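You operate a simulated robot arm through the tools that you are given. There is no shell and no other tool.

Carry out the task below with a simulated robot arm. There is one attempt and no reset: what you move stays moved.

Task
Shut the water stand's teal drawer, latch the blue cup on the stand and pour in about 40 ml.
Fine: drawer shut, latch with the water stand lever, then pour into the cup from the small white jug; put the jug back. Set down upright: small white jug.

Only the result counts: the job must be done as asked and must still hold three seconds after the hand-in. Knocking over, shifting, dropping, spilling or breaking anything else fails it.

Robot
A 6-joint arm with a two-finger parallel gripper, fixed in place. Base frame: the origin is on the floor under the middle of its stand, x ahead of it, y to its left, z up; the work surface is at about z = 840. Readings come in mm, degrees, newtons and seconds.
With the tool pointing down near the work surface it reaches from about 440 to 860 mm from the base axis. Its first joint turns from -115.0 to 115.0 degrees. Payload 4.2 kg.
The tool frame sits at the grasp point between the pads (the TCP): z along the fingers, y along the line on which they close. The tips reach 23 mm beyond it. Largest opening 94 mm; finger width 38, thickness 10; the body of the gripper, 54 by 96 mm, starts 39 mm behind the TCP.
Orientation is that of the tool frame in the base frame, as [roll, pitch, yaw] about the fixed x, y, z axes, in that order (R = Rz(yaw) Ry(pitch) Rx(roll)). With the fingers straight down and closing along the base's y, the tool's x points along the base's -x, its y along +y and its z along -z.

Tools
- The arm moves only by the tool nudge_tool. Its argument "steps" is a list of rows, each an object of numbers (a shift or turn left out is 0, a gripper value left out holds the last): "ax", "ay", "az": the turn, a rotation vector about the base's x, y, z in rad; "x", "y", "z": the shift along the base's x, y, z in m; "claw": the opening, from 0 (shut) to 1 (fully open). In form: [{"ax": .., "ay": .., "az": .., "x": .., "y": .., "z": .., "claw": ..}, ...]. A call has 1 to 20 rows; each row shifts and turns the commanded pose from where the row before left it. Each row takes 0.2 s and may step no farther than 50 mm and 8.6 degrees from the row before; otherwise, or with a gripper value out of range, the whole call is refused. Where a pose cannot be reached the arm comes as near as it can. A force on the tool above 40 N (or 10 N above the force at the start of the call, whichever is more), or a blocked arm, ends the call early, and 0.2 s more pass. The fingers move at their own pace (about 108 mm/s each) and stop on an object; they squeeze with about 25 N. The grip force told is the motor's: it shows also when the fingers shut on nothing. Time passes only in rows, and 0.2 s behind the last, so rows that do not move let the fingers close. It gives the time, the measured TCP pose, the force on the tool (base axes), the opening and the grip force at its end, in the units of the frame above (readings bear some noise), with the torque about the TCP (base axes, N m) and any sound that the robot's microphone picked up.
- Cameras (640 x 400 px; columns grow to the right, rows downward): "scene" is fixed at [225.6, 504.4, 1575.4]; the picture's right is [-0.44, -0.90, 0.00], its down [-0.68, 0.34, -0.65] and it looks along [0.58, -0.29, -0.76] (base axes); focal length 309 px, centre (320, 200). "wrist" rides on the gripper at [86, 16, -74] in the tool frame; the picture's right is [-0.18, 0.98, 0.00], its down [-0.58, -0.11, -0.81] and it looks along [-0.79, -0.15, 0.59] (tool axes); focal length 243 px, centre (320, 200). There is no depth. A picture from a camera that has moved, and an enlarged one, comes with that camera's place and axes in the base frame and with its lens. The place of the scene camera against the robot may be out by one fixed shift of up to 12 mm in any direction.
- capture(camera): a new picture of that camera. It takes no simulated time.
- lift_body(by): slides the trunk up (or, below 0, down) by that many mm; the arm rides with it, the base frame stays. It gives what a move gives, with no picture.
- zoom(camera, box): a new picture of the part [left, top, right, bottom] of that camera's present view, enlarged. It takes no simulated time.
- finish_job(): hands the job in; it is judged then, once.

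Places have to be worked out from the pictures, the camera data and where the tool is seen. Open the gripper and draw the arm clear of the work before you hand the job in, unless the task says otherwise.

The tools are called as name(argument=value, ...) on one line, values as JSON. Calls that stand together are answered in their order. nudge_tool: Moves the arm, as the interface text tells. Its arguments: {"type":"object","properties":{"steps":{"type":"array","items":{"type":"object","properties":{"ax":{"type":"number"},"ay":{"type":"number"},"az":{"type":"number"},"x":{"type":"number"},"y":{"type":"number"},"z":{"type":"number"},"claw":{"type":"number"}}}}},"required":["steps"]} The other tools are called the same way: lift_body (by) moves the trunk up or down; capture (camera) takes a picture; zoom (camera, box) takes an enlarged picture of a part of a camera's view; finish_job () hands the job in.

At the start:

```text
time: 0.0
tcp_pos: [463.6, 192.1, 1237.0]
tool_rot: [180.0, 0.0, -180.0]
wrist_force: [0.6, -0.4, -0.1]
torque: [0.0, 0.04, 0.03]
opening: 93.9
gripper_force: 0.0
trunk travel left (down, up): [-800.0, 190.0]
```

scene: 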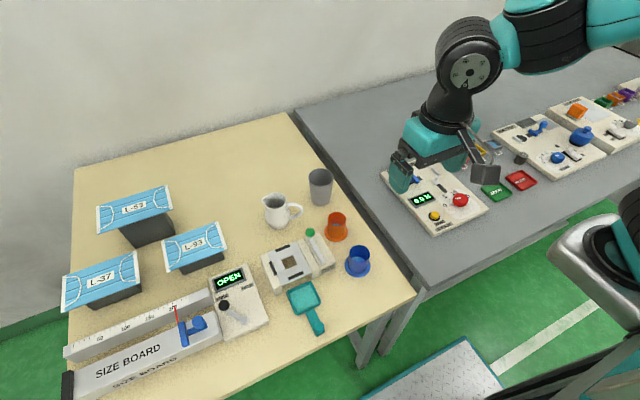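
wrist: 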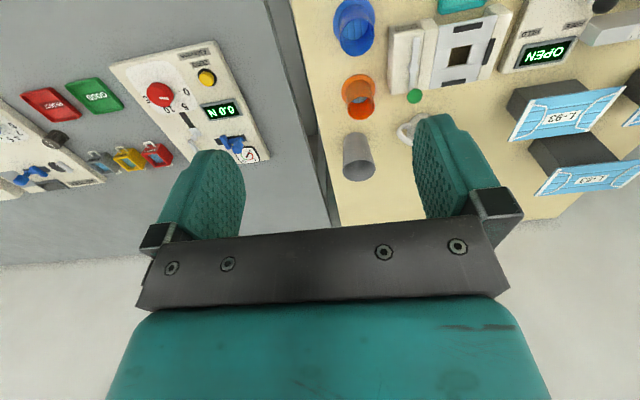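

I start by looking closely at the water stand, the cups and the jug from the scene camera and wrist camera.

zoom(camera="scene", box=[240, 160, 400, 260])

zoom(camera="scene", box=[200, 240, 360, 340])

zoom(camera="wrist", box=[320, 0, 560, 150])

```text
4.00 times, centred on (320, 210) of scene
camera zoom: at [225.6, 504.4, 1575.4], right [-0.44, -0.9, 0.0], down [-0.68, 0.34, -0.65], along [0.58, -0.29, -0.76], focal length 1238 px, centre (320, 160)
```

zoom: 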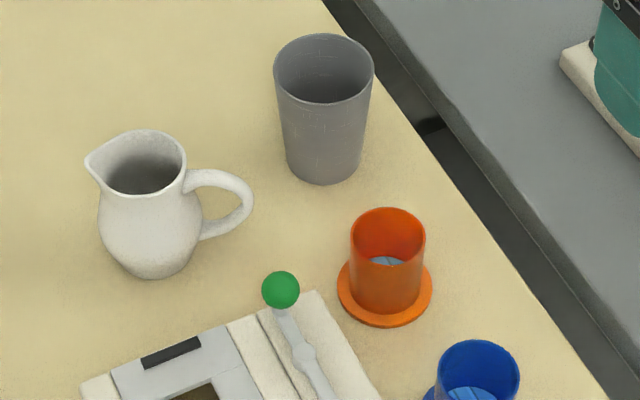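

```text
4.00 times, centred on (280, 290) of scene
camera zoom: at [225.6, 504.4, 1575.4], right [-0.44, -0.9, 0.0], down [-0.68, 0.34, -0.65], along [0.58, -0.29, -0.76], focal length 1238 px, centre (480, -160)
```

zoom: 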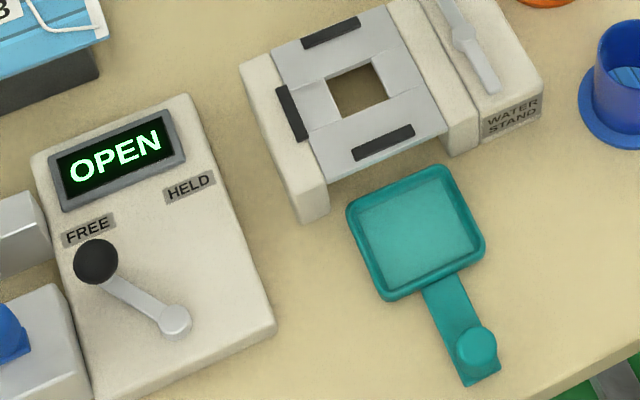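

```text
2.67 times, centred on (440, 75) of wrist
camera zoom: at [379.0, 206.1, 1311.3], right [0.18, 0.98, 0.0], down [0.58, -0.11, 0.81], along [0.79, -0.15, -0.59], focal length 647 px, centre (0, 533)
```

zoom: 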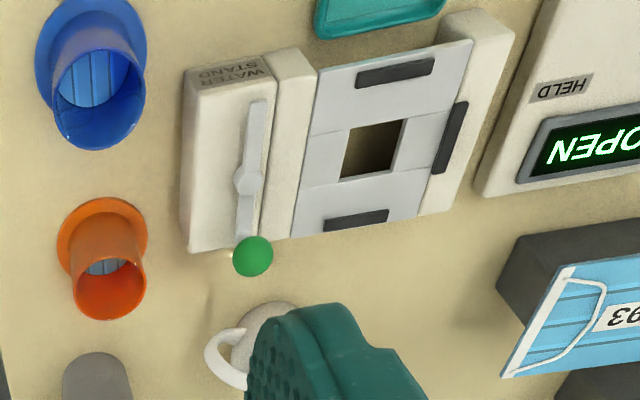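

The stand sits near (605, 400), blue cup near (535, 238), jug near (760, 376). I take higher magnification looks at the cup, jug, lever and drawer before moving.

zoom(camera="scene", box=[336, 236, 384, 284])

zoom(camera="scene", box=[255, 185, 311, 235])

zoom(camera="scene", box=[256, 222, 346, 292])

zoom(camera="scene", box=[276, 272, 340, 342])

```text
8.33 times, centred on (360, 260) of scene
camera zoom: at [225.6, 504.4, 1575.4], right [-0.44, -0.9, 0.0], down [-0.68, 0.34, -0.65], along [0.58, -0.29, -0.76], focal length 2579 px, centre (-13, -300)
```

zoom: 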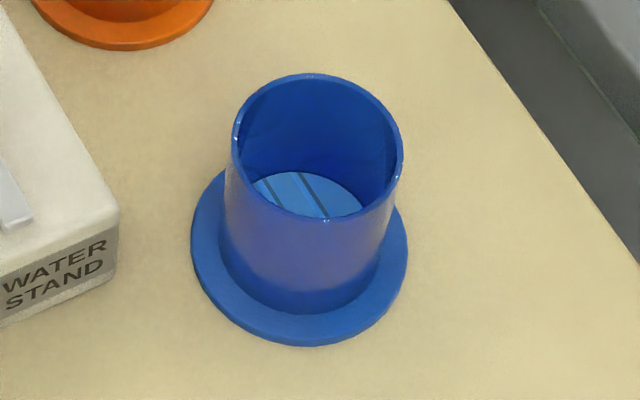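

```text
8.00 times, centred on (283, 210) of scene
camera zoom: at [225.6, 504.4, 1575.4], right [-0.44, -0.9, 0.0], down [-0.68, 0.34, -0.65], along [0.58, -0.29, -0.76], focal length 2476 px, centre (616, 120)
```

zoom: 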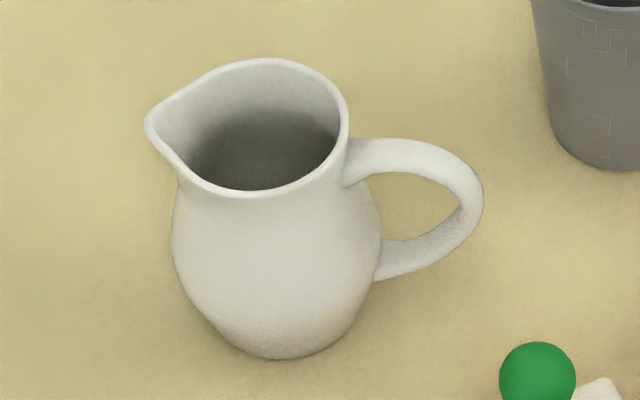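

```text
5.71 times, centred on (301, 257) of scene
camera zoom: at [225.6, 504.4, 1575.4], right [-0.44, -0.9, 0.0], down [-0.68, 0.34, -0.65], along [0.58, -0.29, -0.76], focal length 1768 px, centre (429, -126)
```

zoom: 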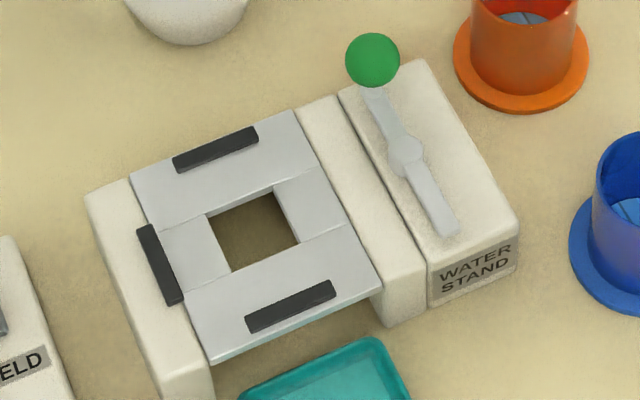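

```text
5.71 times, centred on (308, 307) of scene
camera zoom: at [225.6, 504.4, 1575.4], right [-0.44, -0.9, 0.0], down [-0.68, 0.34, -0.65], along [0.58, -0.29, -0.76], focal length 1768 px, centre (389, -411)
```

zoom: 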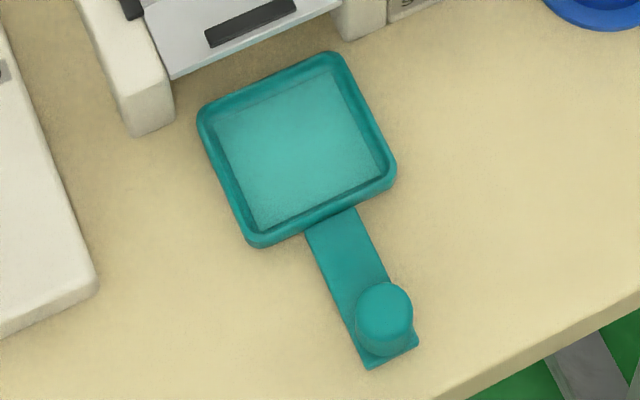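

The stand is aligned with the base axes, with the drawer handle's knob near (432, 404). I bring the gripper above the drawer knob at a safe height, then look.

nudge_tool(steps=[{"y": 0.04, "z": -0.02}, {"y": 0.04, "z": -0.02}, {"y": 0.04, "z": -0.02}, {"y": 0.04, "z": -0.02}, {"y": 0.04, "z": -0.02}, {"x": -0.02, "y": 0.01, "z": -0.03}, {"x": -0.012, "z": -0.04}])

capture(camera="wrist")

capture(camera="scene")

```text
time: 1.6
tcp_pos: [431.3, 401.8, 1069.0]
tool_rot: [-180.0, 0.1, 179.8]
wrist_force: [-0.2, -0.6, 0.7]
torque: [0.02, -0.02, 0.0]
opening: 93.8
gripper_force: 0.1
trunk travel left (down, up): [-800.0, 190.0]
```

```text
taken
camera wrist: at [346.0, 416.8, 1142.1], right [0.19, 0.98, 0.0], down [0.58, -0.11, 0.81], along [0.79, -0.15, -0.59], focal length 243 px, centre (320, 200)
```

wrist: 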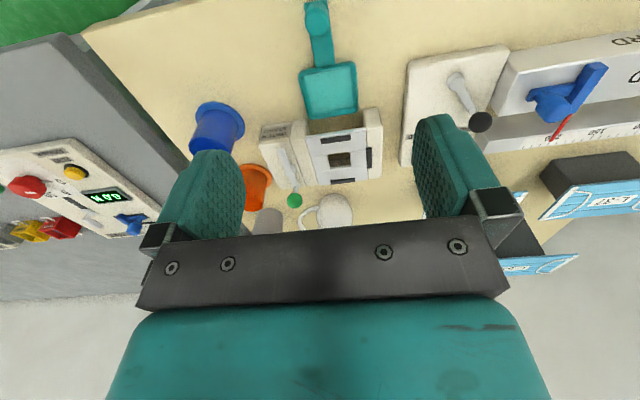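

```text
taken
```

scene: 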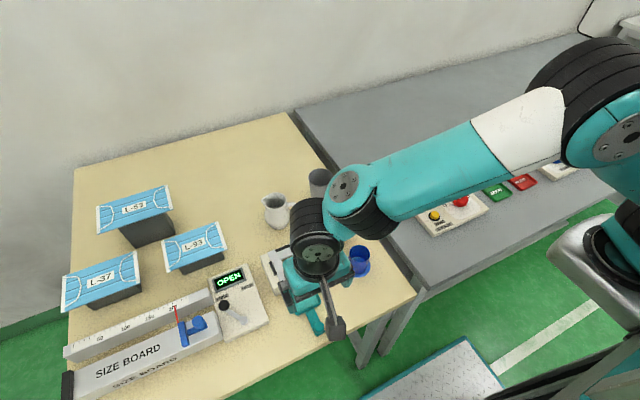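

I zoom on the drawer and its knob with the wrist camera to fix positions.

zoom(camera="wrist", box=[270, 0, 390, 120])

zoom(camera="wrist", box=[240, 90, 400, 230])

zoom(camera="scene", box=[260, 190, 380, 350])

```text
3.33 times, centred on (330, 60) of wrist
camera zoom: at [346.0, 416.8, 1142.1], right [0.19, 0.98, 0.0], down [0.58, -0.11, 0.81], along [0.79, -0.15, -0.59], focal length 809 px, centre (287, 667)
```

zoom: 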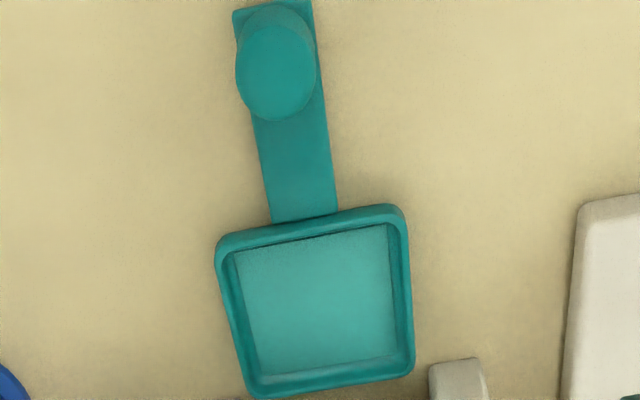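

```text
2.86 times, centred on (320, 160) of wrist
camera zoom: at [346.0, 416.8, 1142.1], right [0.19, 0.98, 0.0], down [0.58, -0.11, 0.81], along [0.79, -0.15, -0.59], focal length 693 px, centre (320, 314)
```

zoom: 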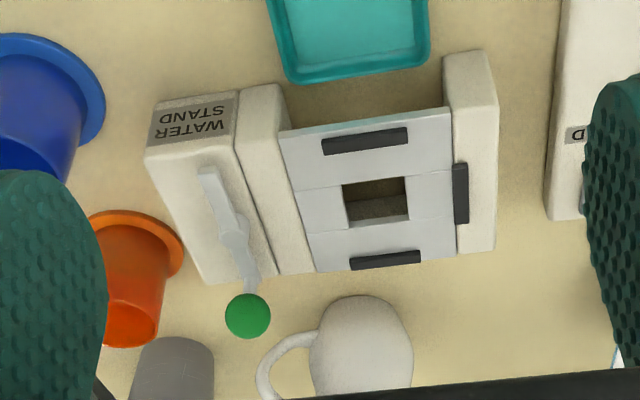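

```text
2.50 times, centred on (320, 270) of scene
camera zoom: at [225.6, 504.4, 1575.4], right [-0.44, -0.9, 0.0], down [-0.68, 0.34, -0.65], along [0.58, -0.29, -0.76], focal length 774 px, centre (320, 25)
```

zoom: 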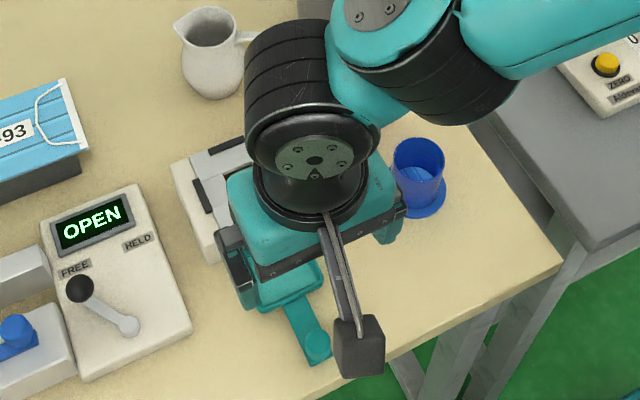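

Knob centre from wrist view ≈ (431, 398), top ≈ z 872. I descend around it with open fingers and check.

nudge_tool(steps=[{"y": -0.003, "z": -0.045}, {"z": -0.045}, {"z": -0.045}, {"z": -0.045}, {}])

capture(camera="wrist")

```text
time: 2.8
tcp_pos: [432.4, 396.5, 887.9]
tool_rot: [180.0, 0.0, 180.0]
wrist_force: [-0.6, 0.1, 0.5]
torque: [0.02, -0.01, -0.02]
opening: 94.0
gripper_force: 0.1
trunk travel left (down, up): [-800.0, 190.0]
```

```text
taken
camera wrist: at [346.5, 412.3, 961.7], right [0.18, 0.98, 0.0], down [0.58, -0.11, 0.81], along [0.79, -0.15, -0.59], focal length 243 px, centre (320, 200)
```

wrist: 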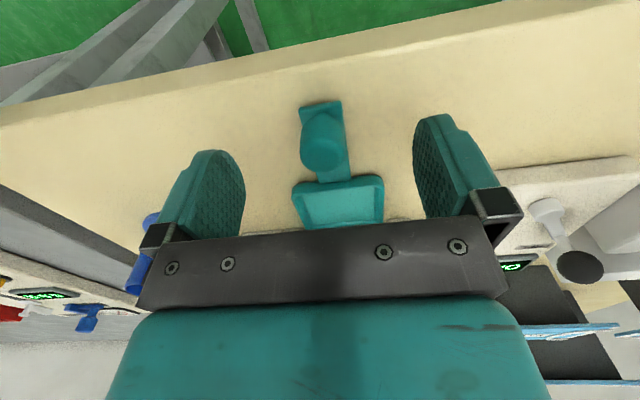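

Knob confirmed at ≈ (430, 398). I lower 11 mm and close on it.

nudge_tool(steps=[{"x": -0.002, "y": 0.001, "z": -0.011}, {"claw": 0.3}, {"claw": 0.1}, {"claw": 0.1}, {"claw": 0.1}])

capture(camera="wrist")

```text
time: 4.0
tcp_pos: [430.2, 400.8, 877.4]
tool_rot: [179.9, 0.1, -180.0]
wrist_force: [1.1, 8.1, -4.1]
torque: [0.21, -0.17, 0.02]
opening: 22.3
gripper_force: 44.9
trunk travel left (down, up): [-800.0, 190.0]
```

```text
taken
camera wrist: at [344.6, 414.2, 950.7], right [0.18, 0.98, 0.0], down [0.58, -0.11, 0.81], along [0.79, -0.15, -0.59], focal length 243 px, centre (320, 200)
```

wrist: 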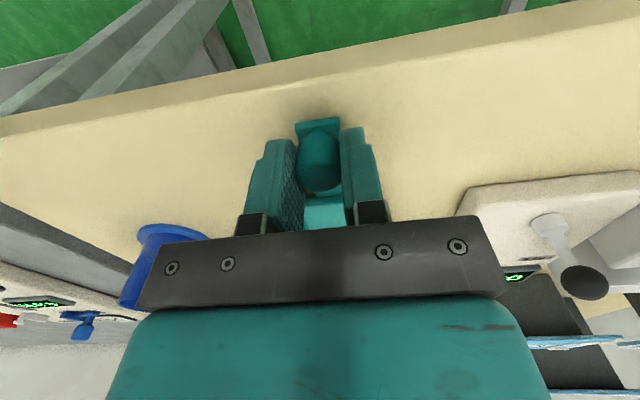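

Gripped (22 mm). I relax the small side force and slide the drawer in along +x.

nudge_tool(steps=[{"y": 0.002}, {"x": 0.015}, {"x": 0.015}, {"x": 0.015}, {"x": 0.015}])

capture(camera="wrist")

```text
time: 5.2
tcp_pos: [491.9, 400.5, 876.9]
tool_rot: [-180.0, 0.0, 179.9]
wrist_force: [0.5, -14.6, 15.8]
torque: [-0.3, 0.7, -0.01]
opening: 21.9
gripper_force: 45.1
trunk travel left (down, up): [-800.0, 190.0]
```

```text
taken
camera wrist: at [405.7, 414.7, 950.7], right [0.19, 0.98, 0.0], down [0.58, -0.11, 0.81], along [0.79, -0.15, -0.59], focal length 243 px, centre (320, 200)
```

wrist: 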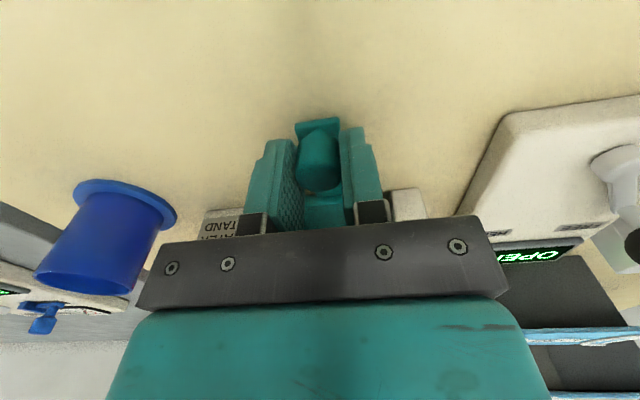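

The side force flipped to −15 N, so I back off that y nudge, relieve z a bit, and continue pushing in small steps.

nudge_tool(steps=[{"y": -0.0012, "z": 0.001}, {}])

```text
time: 5.8
tcp_pos: [490.8, 400.4, 876.9]
tool_rot: [179.9, 0.1, 180.0]
wrist_force: [0.8, -8.1, 7.1]
torque: [-0.1, -0.05, -0.03]
opening: 22.0
gripper_force: 45.1
trunk travel left (down, up): [-800.0, 190.0]
```

nudge_tool(steps=[{"y": -0.0007, "x": 0.01}, {"x": 0.01}, {}])

```text
time: 6.6
tcp_pos: [511.6, 400.3, 875.4]
tool_rot: [-180.0, 0.0, 180.0]
wrist_force: [0.6, -1.2, 1.6]
torque: [0.0, -0.23, 0.01]
opening: 22.1
gripper_force: 45.5
trunk travel left (down, up): [-800.0, 190.0]
```

Forces are now near zero at x ≈ 511 (side force gone). I keep pushing gently a few millimetres at a time toward the end stop.

nudge_tool(steps=[{"x": 0.006}, {"x": 0.004}, {}])

capture(camera="wrist")

zoom(camera="scene", box=[230, 210, 390, 310])

```text
time: 7.4
tcp_pos: [518.0, 400.1, 877.2]
tool_rot: [-179.9, -0.4, -179.8]
wrist_force: [-29.4, -5.7, 5.9]
torque: [-0.19, 0.85, 0.02]
opening: 22.5
gripper_force: 44.5
trunk travel left (down, up): [-800.0, 190.0]
```

```text
taken
camera wrist: at [431.2, 414.1, 951.0], right [0.18, 0.98, 0.0], down [0.59, -0.1, 0.8], along [0.79, -0.15, -0.59], focal length 243 px, centre (320, 200)
```

wrist: 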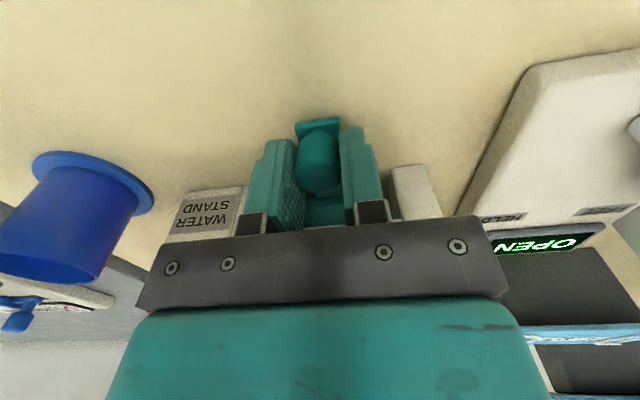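

```text
4.00 times, centred on (310, 260) of scene
camera zoom: at [225.6, 504.4, 1575.4], right [-0.44, -0.9, 0.0], down [-0.68, 0.34, -0.65], along [0.58, -0.29, -0.76], focal length 1238 px, centre (360, -40)
```

zoom: 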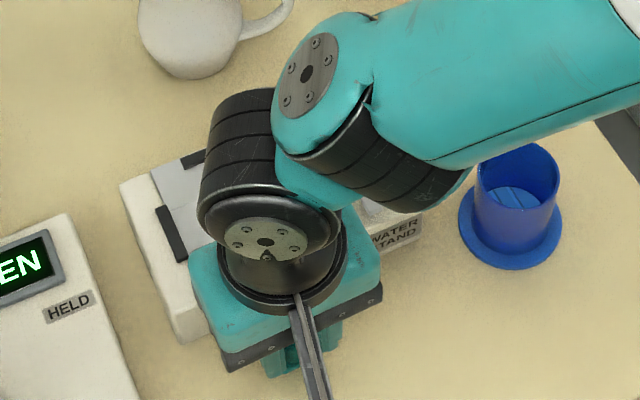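

End stop reached (−29 N in x at x≈518, 88 mm of travel). I relax the push to just above zero and open the fingers partway.

nudge_tool(steps=[{"x": -0.001}, {"claw": 0.35}, {"claw": 0.5}, {"claw": 0.5}, {}])

nudge_tool(steps=[{"z": 0.03}, {"z": 0.04}, {"z": 0.04, "x": -0.03}, {"z": 0.04, "x": -0.03}, {"z": 0.03, "x": -0.03}])

capture(camera="wrist")

capture(camera="scene")

```text
time: 8.6
tcp_pos: [519.9, 399.5, 876.7]
tool_rot: [179.9, 0.0, 179.8]
wrist_force: [0.3, 0.1, 0.6]
torque: [-0.01, 0.02, 0.0]
opening: 46.9
gripper_force: 0.0
trunk travel left (down, up): [-800.0, 190.0]
```

```text
time: 9.8
tcp_pos: [430.5, 400.9, 1059.5]
tool_rot: [-179.9, 0.0, 179.9]
wrist_force: [0.1, 0.2, -0.3]
torque: [0.01, 0.05, -0.03]
opening: 47.0
gripper_force: 0.2
trunk travel left (down, up): [-800.0, 190.0]
```

```text
taken
camera wrist: at [344.8, 415.0, 1134.1], right [0.19, 0.98, 0.0], down [0.58, -0.11, 0.81], along [0.79, -0.15, -0.59], focal length 243 px, centre (320, 200)
```

wrist: 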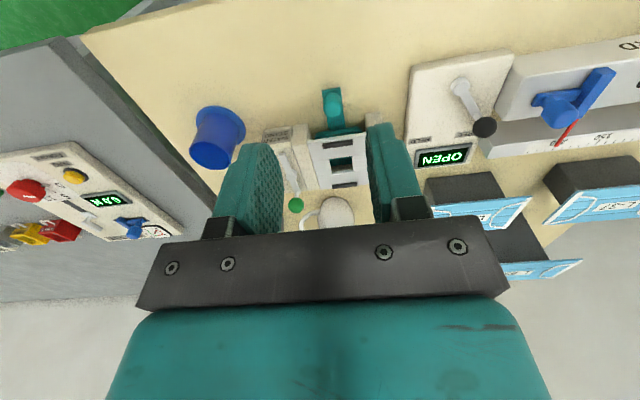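

```text
taken
```

scene: 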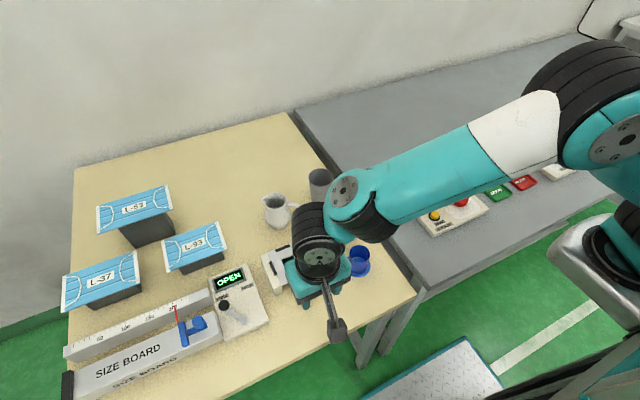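

zoom(camera="wrist", box=[240, 70, 390, 240])

zoom(camera="wrist", box=[170, 90, 270, 190])

```text
2.35 times, centred on (315, 155) of wrist
camera zoom: at [344.8, 415.0, 1134.1], right [0.19, 0.98, 0.0], down [0.58, -0.11, 0.81], along [0.79, -0.15, -0.59], focal length 571 px, centre (332, 306)
```

zoom: 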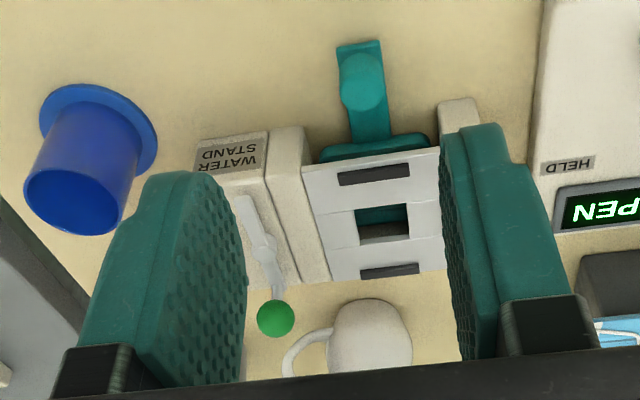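

```text
4.00 times, centred on (220, 140) of wrist
camera zoom: at [344.8, 415.0, 1134.1], right [0.19, 0.98, 0.0], down [0.58, -0.11, 0.81], along [0.79, -0.15, -0.59], focal length 970 px, centre (720, 440)
```

zoom: 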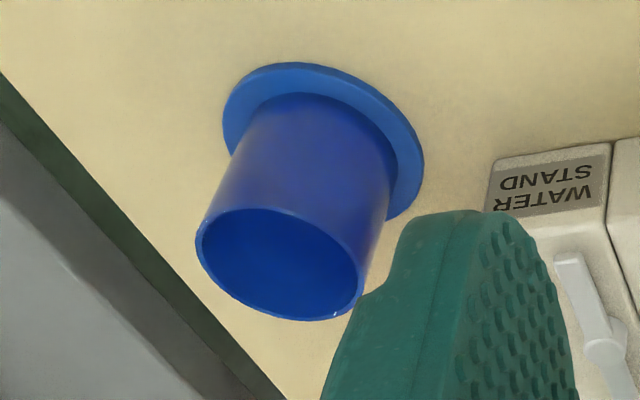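

The drawer is in (tray front edge now under the plate edge). I want to read the other panel's labels and look at the lever more closely before touching levers.

zoom(camera="scene", box=[200, 258, 280, 346])

zoom(camera="wrist", box=[390, 40, 540, 190])

zoom(camera="wrist", box=[260, 110, 380, 230])

```text
4.55 times, centred on (240, 302) of scene
camera zoom: at [225.6, 504.4, 1575.4], right [-0.44, -0.9, 0.0], down [-0.68, 0.34, -0.65], along [0.58, -0.29, -0.76], focal length 1407 px, centre (684, -264)
```

zoom: 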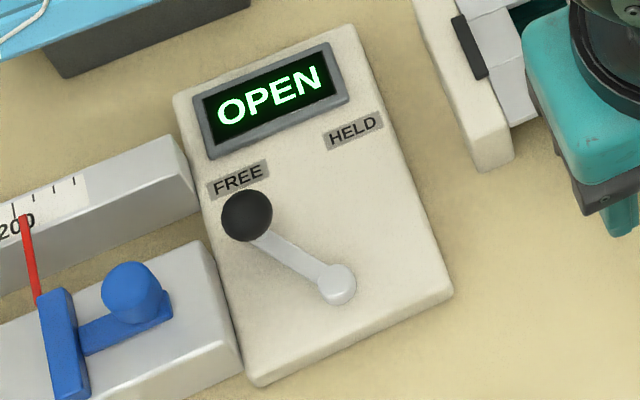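

```text
2.67 times, centred on (465, 115) of wrist
camera zoom: at [344.8, 415.0, 1134.1], right [0.19, 0.98, 0.0], down [0.58, -0.11, 0.81], along [0.79, -0.15, -0.59], focal length 647 px, centre (-67, 427)
```

zoom: 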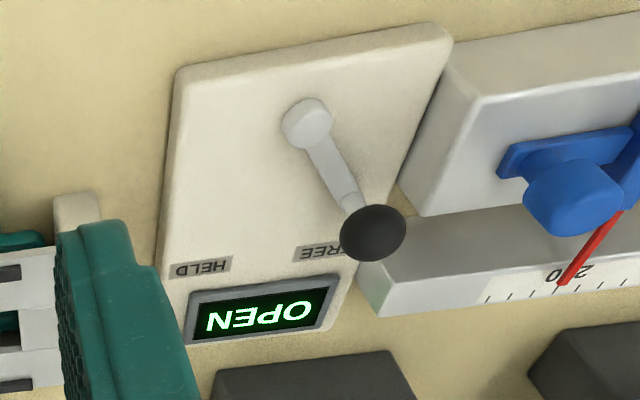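

```text
3.33 times, centred on (320, 170) of wrist
camera zoom: at [344.8, 415.0, 1134.1], right [0.19, 0.98, 0.0], down [0.58, -0.11, 0.81], along [0.79, -0.15, -0.59], focal length 809 px, centre (320, 300)
```

zoom: 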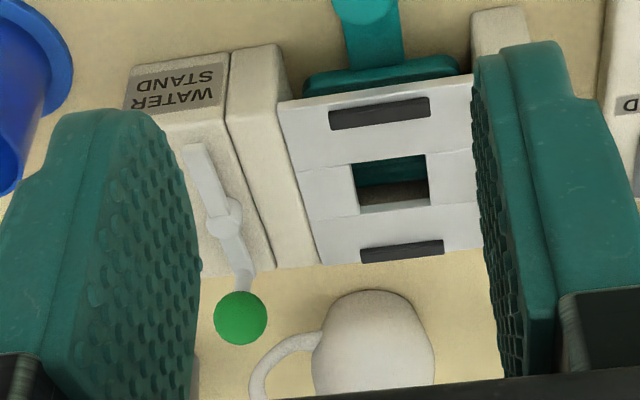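

The FREE/HELD panel belongs to the size board; the green-ball lever carries the WATER STAND label. Drawer hit a hard stop, so it is shut. Next I move above the blue cup (≈ (530, 237)) with fingers open about 72 mm.

nudge_tool(steps=[{"x": 0.02, "y": -0.033, "z": -0.01, "claw": 0.77}, {"x": 0.02, "y": -0.033, "z": -0.01}, {"x": 0.02, "y": -0.033, "z": -0.01}, {"x": 0.02, "y": -0.033, "z": -0.01}, {"x": 0.02, "y": -0.032, "z": -0.01}, {}])

capture(camera="wrist")

capture(camera="scene")

```text
time: 11.2
tcp_pos: [531.8, 236.4, 1006.3]
tool_rot: [-180.0, 0.0, -180.0]
wrist_force: [0.1, -0.4, -0.3]
torque: [0.02, 0.02, 0.0]
opening: 72.4
gripper_force: 0.0
trunk travel left (down, up): [-800.0, 190.0]
```

```text
taken
camera wrist: at [446.7, 250.4, 1080.0], right [0.18, 0.98, 0.0], down [0.58, -0.11, 0.81], along [0.79, -0.15, -0.59], focal length 243 px, centre (320, 200)
```

wrist: 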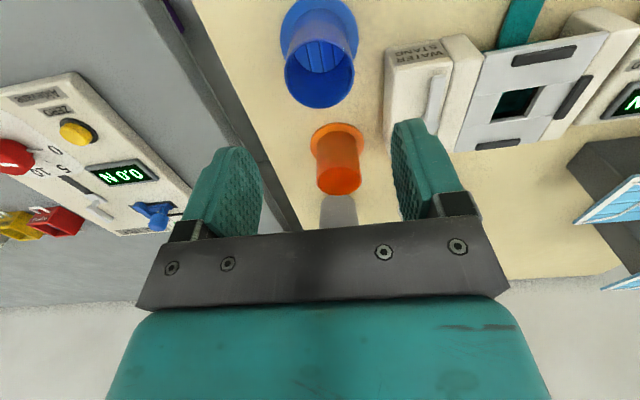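

```text
taken
```

scene: 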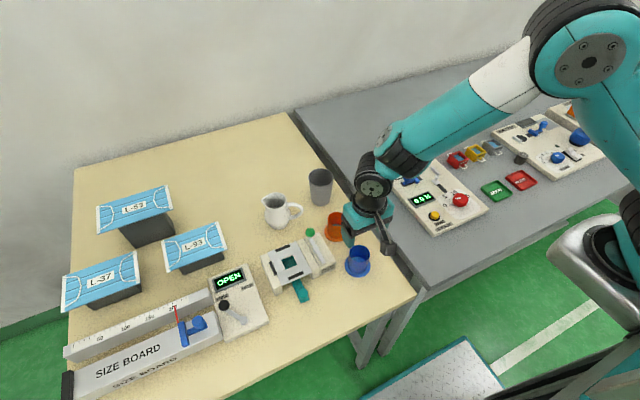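

zoom(camera="wrist", box=[260, 0, 380, 120])

zoom(camera="scene", box=[256, 222, 346, 306])

zoom(camera="wrist", box=[380, 20, 620, 170])

```text
3.33 times, centred on (320, 60) of wrist
camera zoom: at [446.7, 250.4, 1080.0], right [0.18, 0.98, 0.0], down [0.58, -0.11, 0.81], along [0.79, -0.15, -0.59], focal length 809 px, centre (320, 667)
```

zoom: 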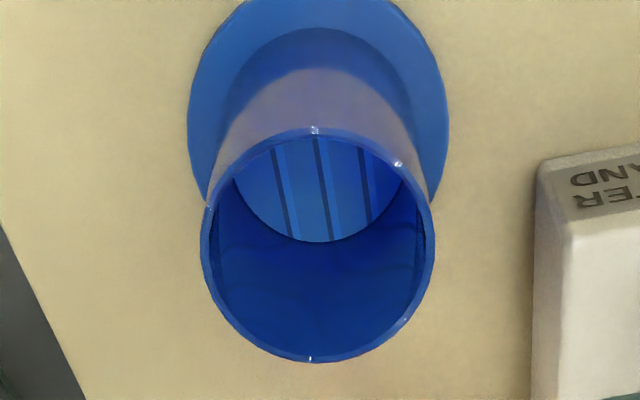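

```text
4.76 times, centred on (301, 264) of scene
camera zoom: at [225.6, 504.4, 1575.4], right [-0.44, -0.9, 0.0], down [-0.68, 0.34, -0.65], along [0.58, -0.29, -0.76], focal length 1474 px, centre (410, -105)
```

zoom: 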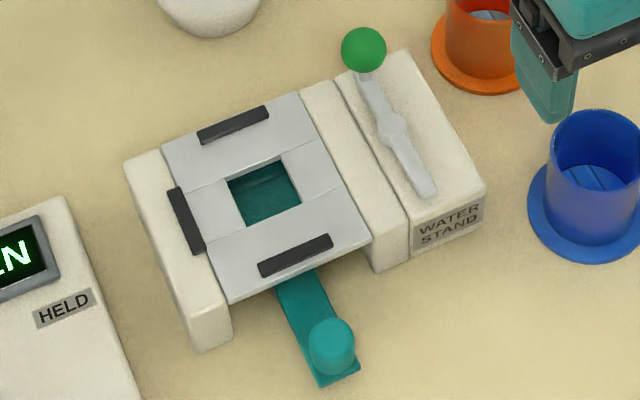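

```text
2.67 times, centred on (500, 95) of wrist
camera zoom: at [446.7, 250.4, 1080.0], right [0.18, 0.98, 0.0], down [0.58, -0.11, 0.81], along [0.79, -0.15, -0.59], focal length 647 px, centre (-160, 480)
```

zoom: 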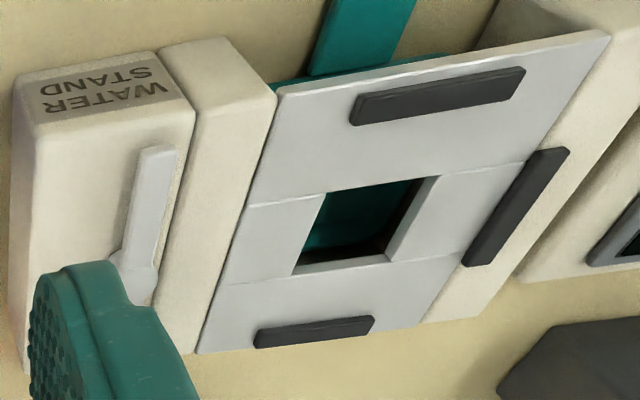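

Cup centre refined to ≈ (528.5, 234.5). I shift by (−3, −2) mm and descend so the fingertips straddle the cup wall above the flange.

nudge_tool(steps=[{"x": -0.003, "y": -0.002, "z": -0.035}, {"z": -0.035}, {"z": -0.03}, {"z": -0.022}, {}])

capture(camera="wrist")

zoom(camera="scene", box=[310, 200, 420, 300])

```text
time: 12.4
tcp_pos: [527.0, 233.4, 885.2]
tool_rot: [180.0, 0.0, 180.0]
wrist_force: [-0.3, 0.7, 0.0]
torque: [0.02, 0.0, 0.02]
opening: 72.5
gripper_force: 0.0
trunk travel left (down, up): [-800.0, 190.0]
```

```text
taken
camera wrist: at [441.4, 248.3, 958.3], right [0.18, 0.98, 0.0], down [0.58, -0.11, 0.81], along [0.79, -0.15, -0.59], focal length 243 px, centre (320, 200)
```

wrist: 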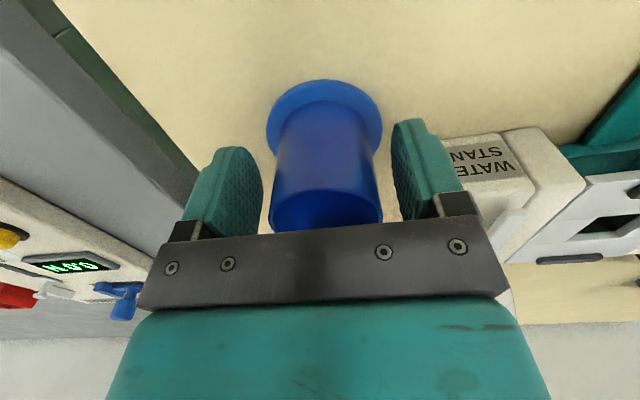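

```text
4.00 times, centred on (365, 250) of scene
camera zoom: at [225.6, 504.4, 1575.4], right [-0.44, -0.9, 0.0], down [-0.68, 0.34, -0.65], along [0.58, -0.29, -0.76], focal length 1238 px, centre (140, 0)
```

zoom: 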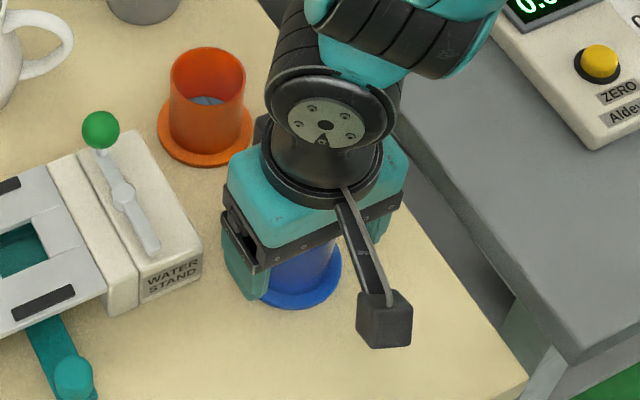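

The cup is centred between the fingers. I close onto it and check the force.

nudge_tool(steps=[{"claw": 0.6}, {"claw": 0.5}, {"claw": 0.45}, {"claw": 0.45}])

capture(camera="wrist")

```text
time: 13.4
tcp_pos: [526.5, 234.9, 884.6]
tool_rot: [180.0, 0.0, -180.0]
wrist_force: [0.0, 0.0, 0.0]
torque: [0.03, -0.01, -0.03]
opening: 50.4
gripper_force: 25.2
trunk travel left (down, up): [-800.0, 190.0]
```

```text
taken
camera wrist: at [441.4, 248.2, 958.4], right [0.18, 0.98, 0.0], down [0.58, -0.11, 0.81], along [0.79, -0.15, -0.59], focal length 243 px, centre (320, 200)
```

wrist: 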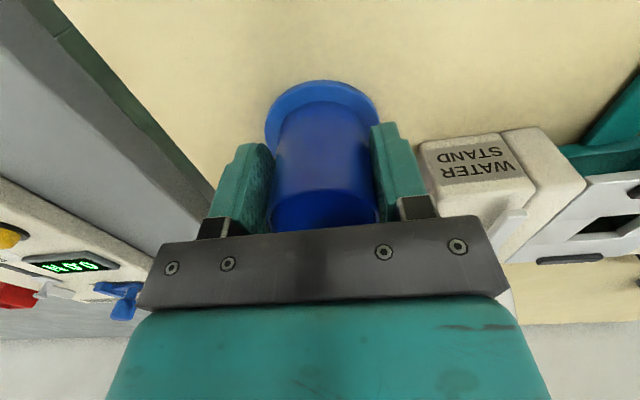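

Cup gripped at 50.4 mm. By triangulating several views the stand's fenced seat centre is ≈ (603.7, 398) with plate top near z 882, and the cup sits ≈ 5 mm ahead of the TCP in x. I lift the cup and carry it above the seat.

nudge_tool(steps=[{"z": 0.03, "claw": 0.42}, {"z": 0.04}, {"z": 0.045}, {"x": 0.018, "y": 0.04}, {"x": 0.018, "y": 0.041}, {"x": 0.018, "y": 0.041}, {"x": 0.0175, "y": 0.041}, {}])

capture(camera="wrist")

zoom(camera="scene", box=[240, 190, 370, 320])

```text
time: 15.2
tcp_pos: [597.6, 397.6, 999.0]
tool_rot: [-179.9, -0.1, 180.0]
wrist_force: [0.3, 0.2, -0.5]
torque: [0.01, 0.0, -0.01]
opening: 50.3
gripper_force: 24.8
trunk travel left (down, up): [-800.0, 190.0]
```

```text
taken
camera wrist: at [512.2, 411.8, 1073.5], right [0.18, 0.98, 0.0], down [0.58, -0.11, 0.81], along [0.79, -0.15, -0.59], focal length 243 px, centre (320, 200)
```

wrist: 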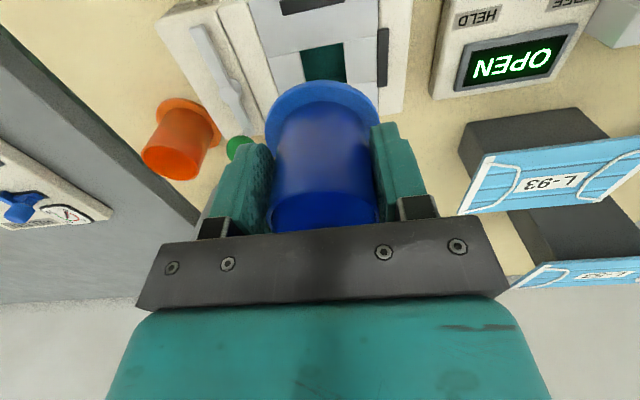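

```text
3.08 times, centred on (305, 255) of scene
camera zoom: at [225.6, 504.4, 1575.4], right [-0.44, -0.9, 0.0], down [-0.68, 0.34, -0.65], along [0.58, -0.29, -0.76], focal length 952 px, centre (366, 31)
```

zoom: 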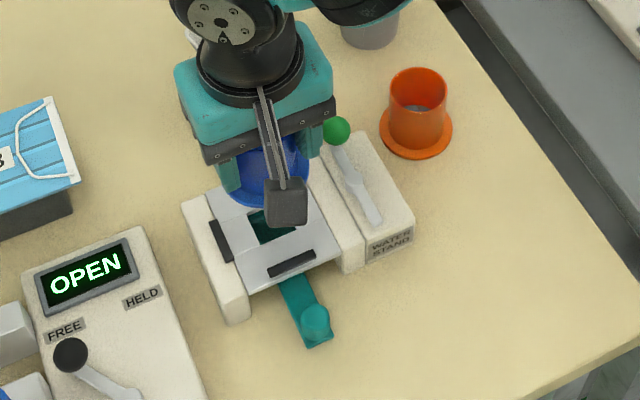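

zoom(camera="wrist", box=[200, 0, 420, 140])

```text
2.86 times, centred on (310, 70) of wrist
camera zoom: at [512.2, 411.8, 1073.5], right [0.18, 0.98, 0.0], down [0.58, -0.11, 0.81], along [0.79, -0.15, -0.59], focal length 693 px, centre (349, 571)
```

zoom: 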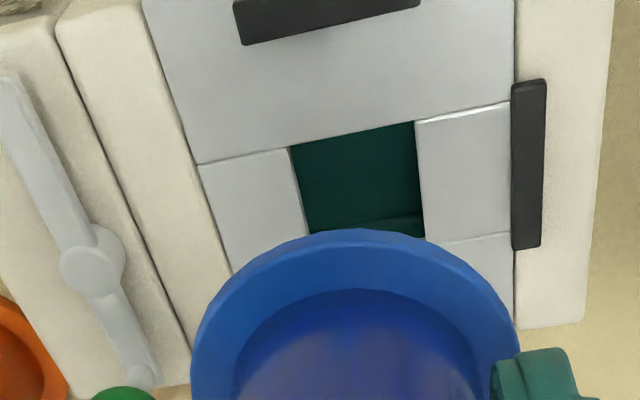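

Seat refined: hole centre ≈ (602.3, 398.4). I shift x by −2 mm and lower to just above the fences, then compare the flange edge with the near fence directly.

nudge_tool(steps=[{"x": -0.002, "y": 0.0005, "z": -0.03}, {"z": -0.027}, {}])

zoom(camera="wrist", box=[200, 0, 420, 140])

zoom(camera="scene", box=[250, 215, 350, 295])

```text
time: 16.0
tcp_pos: [594.6, 398.9, 942.9]
tool_rot: [-180.0, 0.0, -179.9]
wrist_force: [0.0, -0.1, -0.2]
torque: [-0.02, 0.03, -0.01]
opening: 50.3
gripper_force: 24.4
trunk travel left (down, up): [-800.0, 190.0]
```

```text
2.86 times, centred on (310, 70) of wrist
camera zoom: at [509.3, 413.3, 1016.8], right [0.18, 0.98, 0.0], down [0.58, -0.11, 0.81], along [0.79, -0.15, -0.59], focal length 693 px, centre (349, 571)
```

zoom: 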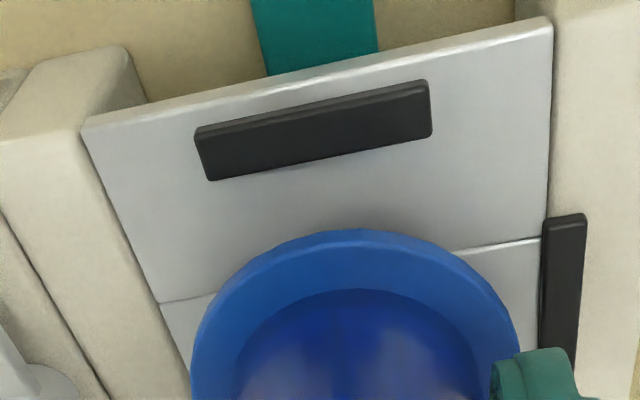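

```text
5.00 times, centred on (300, 255) of scene
camera zoom: at [225.6, 504.4, 1575.4], right [-0.44, -0.9, 0.0], down [-0.68, 0.34, -0.65], along [0.58, -0.29, -0.76], focal length 1547 px, centre (420, -75)
```

zoom: 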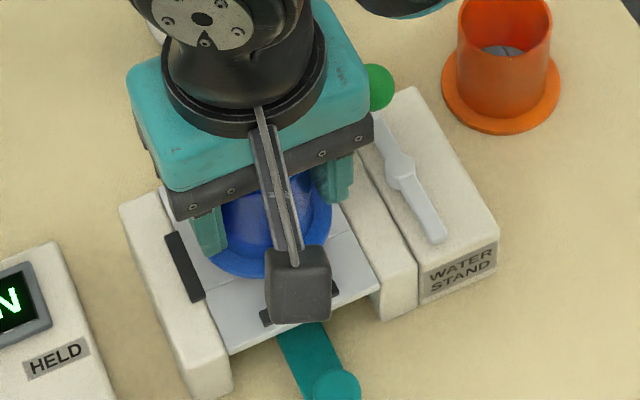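

The cup's flange is centred at ≈ (602.5, 397.5), fitting within the fences with ~5 mm to spare. I lower it in small steps until I feel the plate.

nudge_tool(steps=[{"y": 0.001, "z": -0.006}, {"z": -0.004}, {"z": -0.003}, {}])

```text
time: 17.0
tcp_pos: [595.1, 398.6, 930.9]
tool_rot: [180.0, 0.0, 180.0]
wrist_force: [-0.1, 0.0, 0.6]
torque: [-0.02, -0.02, -0.01]
opening: 50.5
gripper_force: 25.0
trunk travel left (down, up): [-800.0, 190.0]
```

nudge_tool(steps=[{"z": -0.002}, {"z": -0.0015}, {}])

zoom(camera="wrist", box=[200, 0, 420, 140])

```text
time: 17.8
tcp_pos: [596.4, 399.1, 928.2]
tool_rot: [179.8, 0.2, -179.9]
wrist_force: [0.4, 2.2, 19.4]
torque: [-0.35, -0.19, 0.01]
opening: 50.8
gripper_force: 24.6
trunk travel left (down, up): [-800.0, 190.0]
```

```text
2.86 times, centred on (310, 70) of wrist
camera zoom: at [509.8, 412.6, 1002.7], right [0.18, 0.98, 0.0], down [0.58, -0.11, 0.81], along [0.79, -0.15, -0.59], focal length 693 px, centre (349, 571)
```

zoom: 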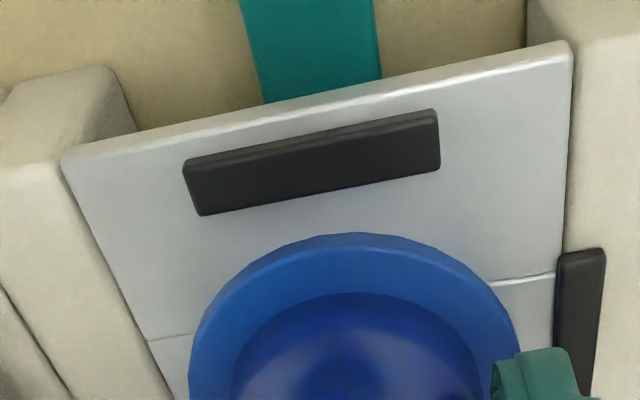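

Contact with the plate (19 N up) at TCP z ≈ 928. I ease up 1.5 mm and open the fingers moderately, then rise straight up.

nudge_tool(steps=[{"z": 0.0015}, {"claw": 0.58}, {"claw": 0.68}, {}, {"z": 0.03}, {"z": 0.045}, {"z": 0.045}])

capture(camera="wrist")

zoom(camera="scene", box=[250, 215, 350, 295])

```text
time: 19.4
tcp_pos: [597.6, 401.6, 1050.5]
tool_rot: [-179.9, -0.1, -180.0]
wrist_force: [-0.4, 0.6, -0.8]
torque: [0.0, 0.02, 0.0]
opening: 63.8
gripper_force: 0.2
trunk travel left (down, up): [-800.0, 190.0]
```

```text
taken
camera wrist: at [511.9, 415.6, 1124.0], right [0.18, 0.98, 0.0], down [0.58, -0.11, 0.81], along [0.79, -0.15, -0.59], focal length 243 px, centre (320, 200)
```

wrist: 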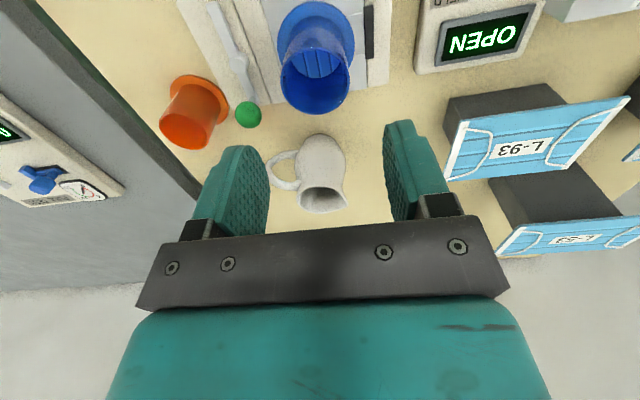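

```text
5.00 times, centred on (300, 255) of scene
camera zoom: at [225.6, 504.4, 1575.4], right [-0.44, -0.9, 0.0], down [-0.68, 0.34, -0.65], along [0.58, -0.29, -0.76], focal length 1547 px, centre (420, -75)
```

zoom: 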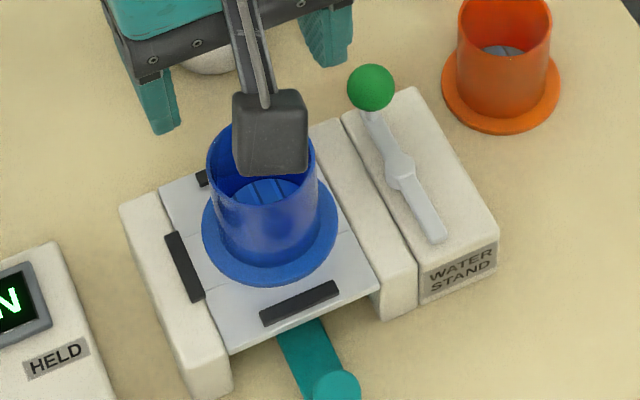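

The cup stands on the plate inside the fences. I zoom to see the lever tail relative to the cup flange and the jug.

zoom(camera="wrist", box=[160, 0, 400, 150])

zoom(camera="wrist", box=[250, 110, 380, 230])

```text
2.67 times, centred on (280, 75) of wrist
camera zoom: at [511.9, 415.6, 1124.0], right [0.18, 0.98, 0.0], down [0.58, -0.11, 0.81], along [0.79, -0.15, -0.59], focal length 647 px, centre (427, 533)
```

zoom: 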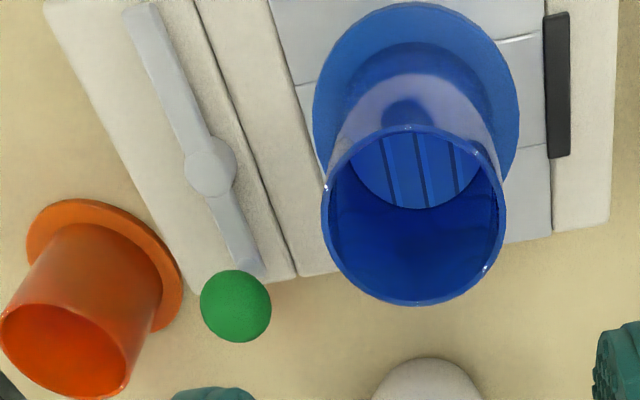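

```text
3.33 times, centred on (315, 170) of wrist
camera zoom: at [511.9, 415.6, 1124.0], right [0.18, 0.98, 0.0], down [0.58, -0.11, 0.81], along [0.79, -0.15, -0.59], focal length 809 px, centre (337, 300)
```

zoom: 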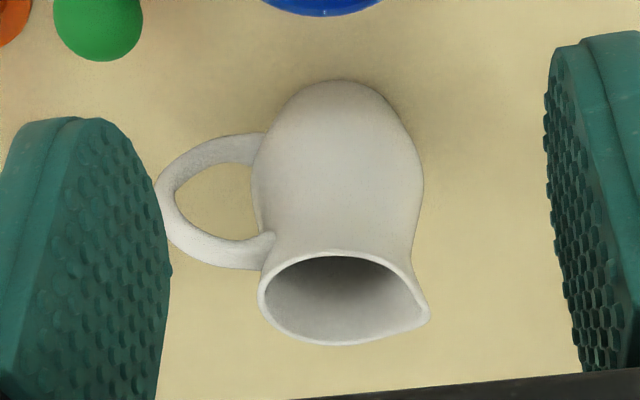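

Lever hub is at ≈ (602, 321), green knob at ≈ (639, 321, z≈918), tail pointing to −x; swinging the knob toward −y brings the tail over the cup flange. I'll close the fingers, yaw −45° and position behind the knob on its (+x,+y) side, high first.

nudge_tool(steps=[{"az": -0.131, "x": 0.011, "y": -0.0105, "claw": 0.3}, {"az": -0.131, "x": 0.011, "y": -0.0105, "claw": 0.0}, {"az": -0.131, "x": 0.011, "y": -0.0105}, {"az": -0.131, "x": 0.011, "y": -0.0105}, {"az": -0.131, "x": 0.011, "y": -0.0105}, {"az": -0.13, "x": 0.011, "y": -0.0105}, {}])

capture(camera="wrist")

capture(camera="scene")

```text
time: 21.0
tcp_pos: [662.0, 336.6, 1048.1]
tool_rot: [179.9, 0.1, 134.8]
wrist_force: [0.0, 0.0, 0.0]
torque: [0.0, -0.01, -0.01]
opening: 0.1
gripper_force: 25.5
trunk travel left (down, up): [-800.0, 190.0]
```

```text
taken
camera wrist: at [613.4, 407.3, 1122.6], right [0.83, 0.56, 0.0], down [0.33, -0.49, 0.81], along [0.45, -0.67, -0.59], focal length 243 px, centre (320, 200)
```

wrist: 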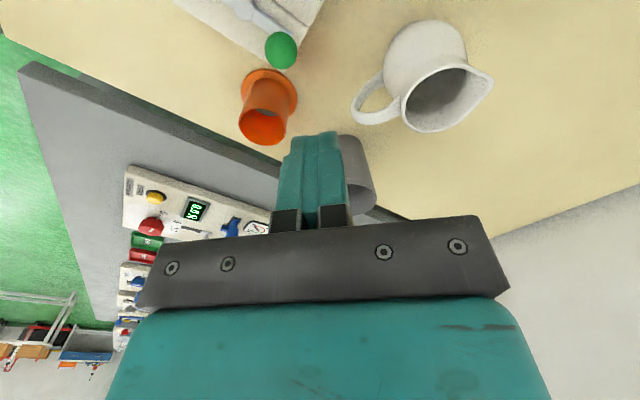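

```text
taken
```

scene: 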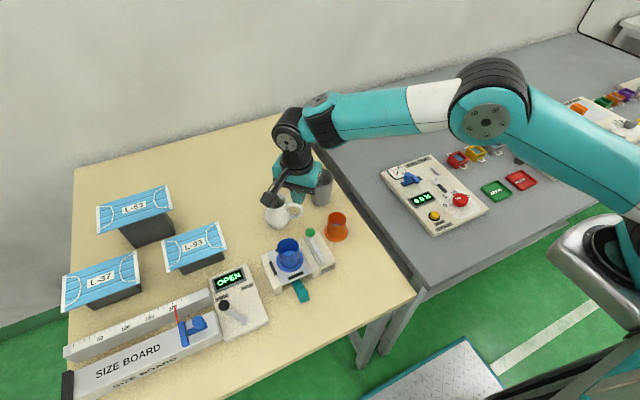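

The knob projects to ≈ (637, 321) here, consistent. I lower to tip height ≈ 905 beside the knob.

nudge_tool(steps=[{"z": -0.04}, {"z": -0.04}, {"z": -0.038}, {}])

capture(camera="wrist")

zoom(camera="scene", box=[240, 200, 360, 290])

```text
time: 22.0
tcp_pos: [661.2, 337.5, 929.7]
tool_rot: [179.9, 0.0, 134.9]
wrist_force: [0.5, 1.0, 0.0]
torque: [-0.01, -0.03, -0.01]
opening: 0.0
gripper_force: 24.7
trunk travel left (down, up): [-800.0, 190.0]
```

```text
taken
camera wrist: at [612.3, 407.8, 1004.3], right [0.83, 0.56, 0.0], down [0.33, -0.49, 0.81], along [0.46, -0.67, -0.59], focal length 243 px, centre (320, 200)
```

wrist: 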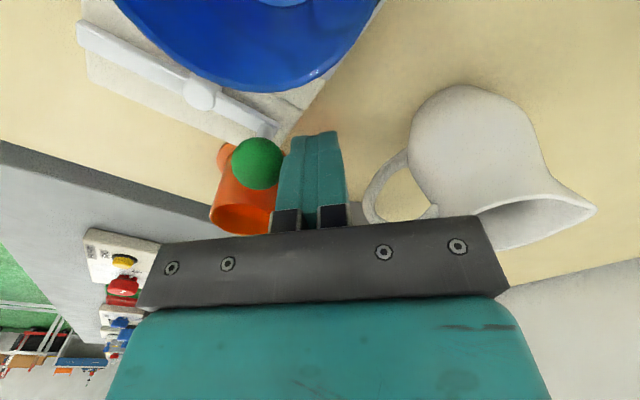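

```text
4.44 times, centred on (300, 245) of scene
camera zoom: at [225.6, 504.4, 1575.4], right [-0.44, -0.9, 0.0], down [-0.68, 0.34, -0.65], along [0.58, -0.29, -0.76], focal length 1375 px, centre (409, 0)
```

zoom: 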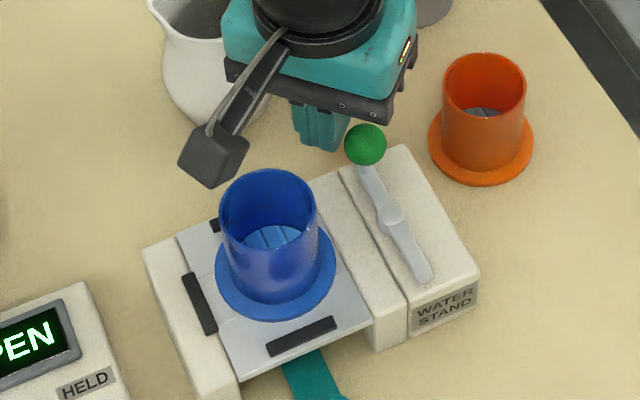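

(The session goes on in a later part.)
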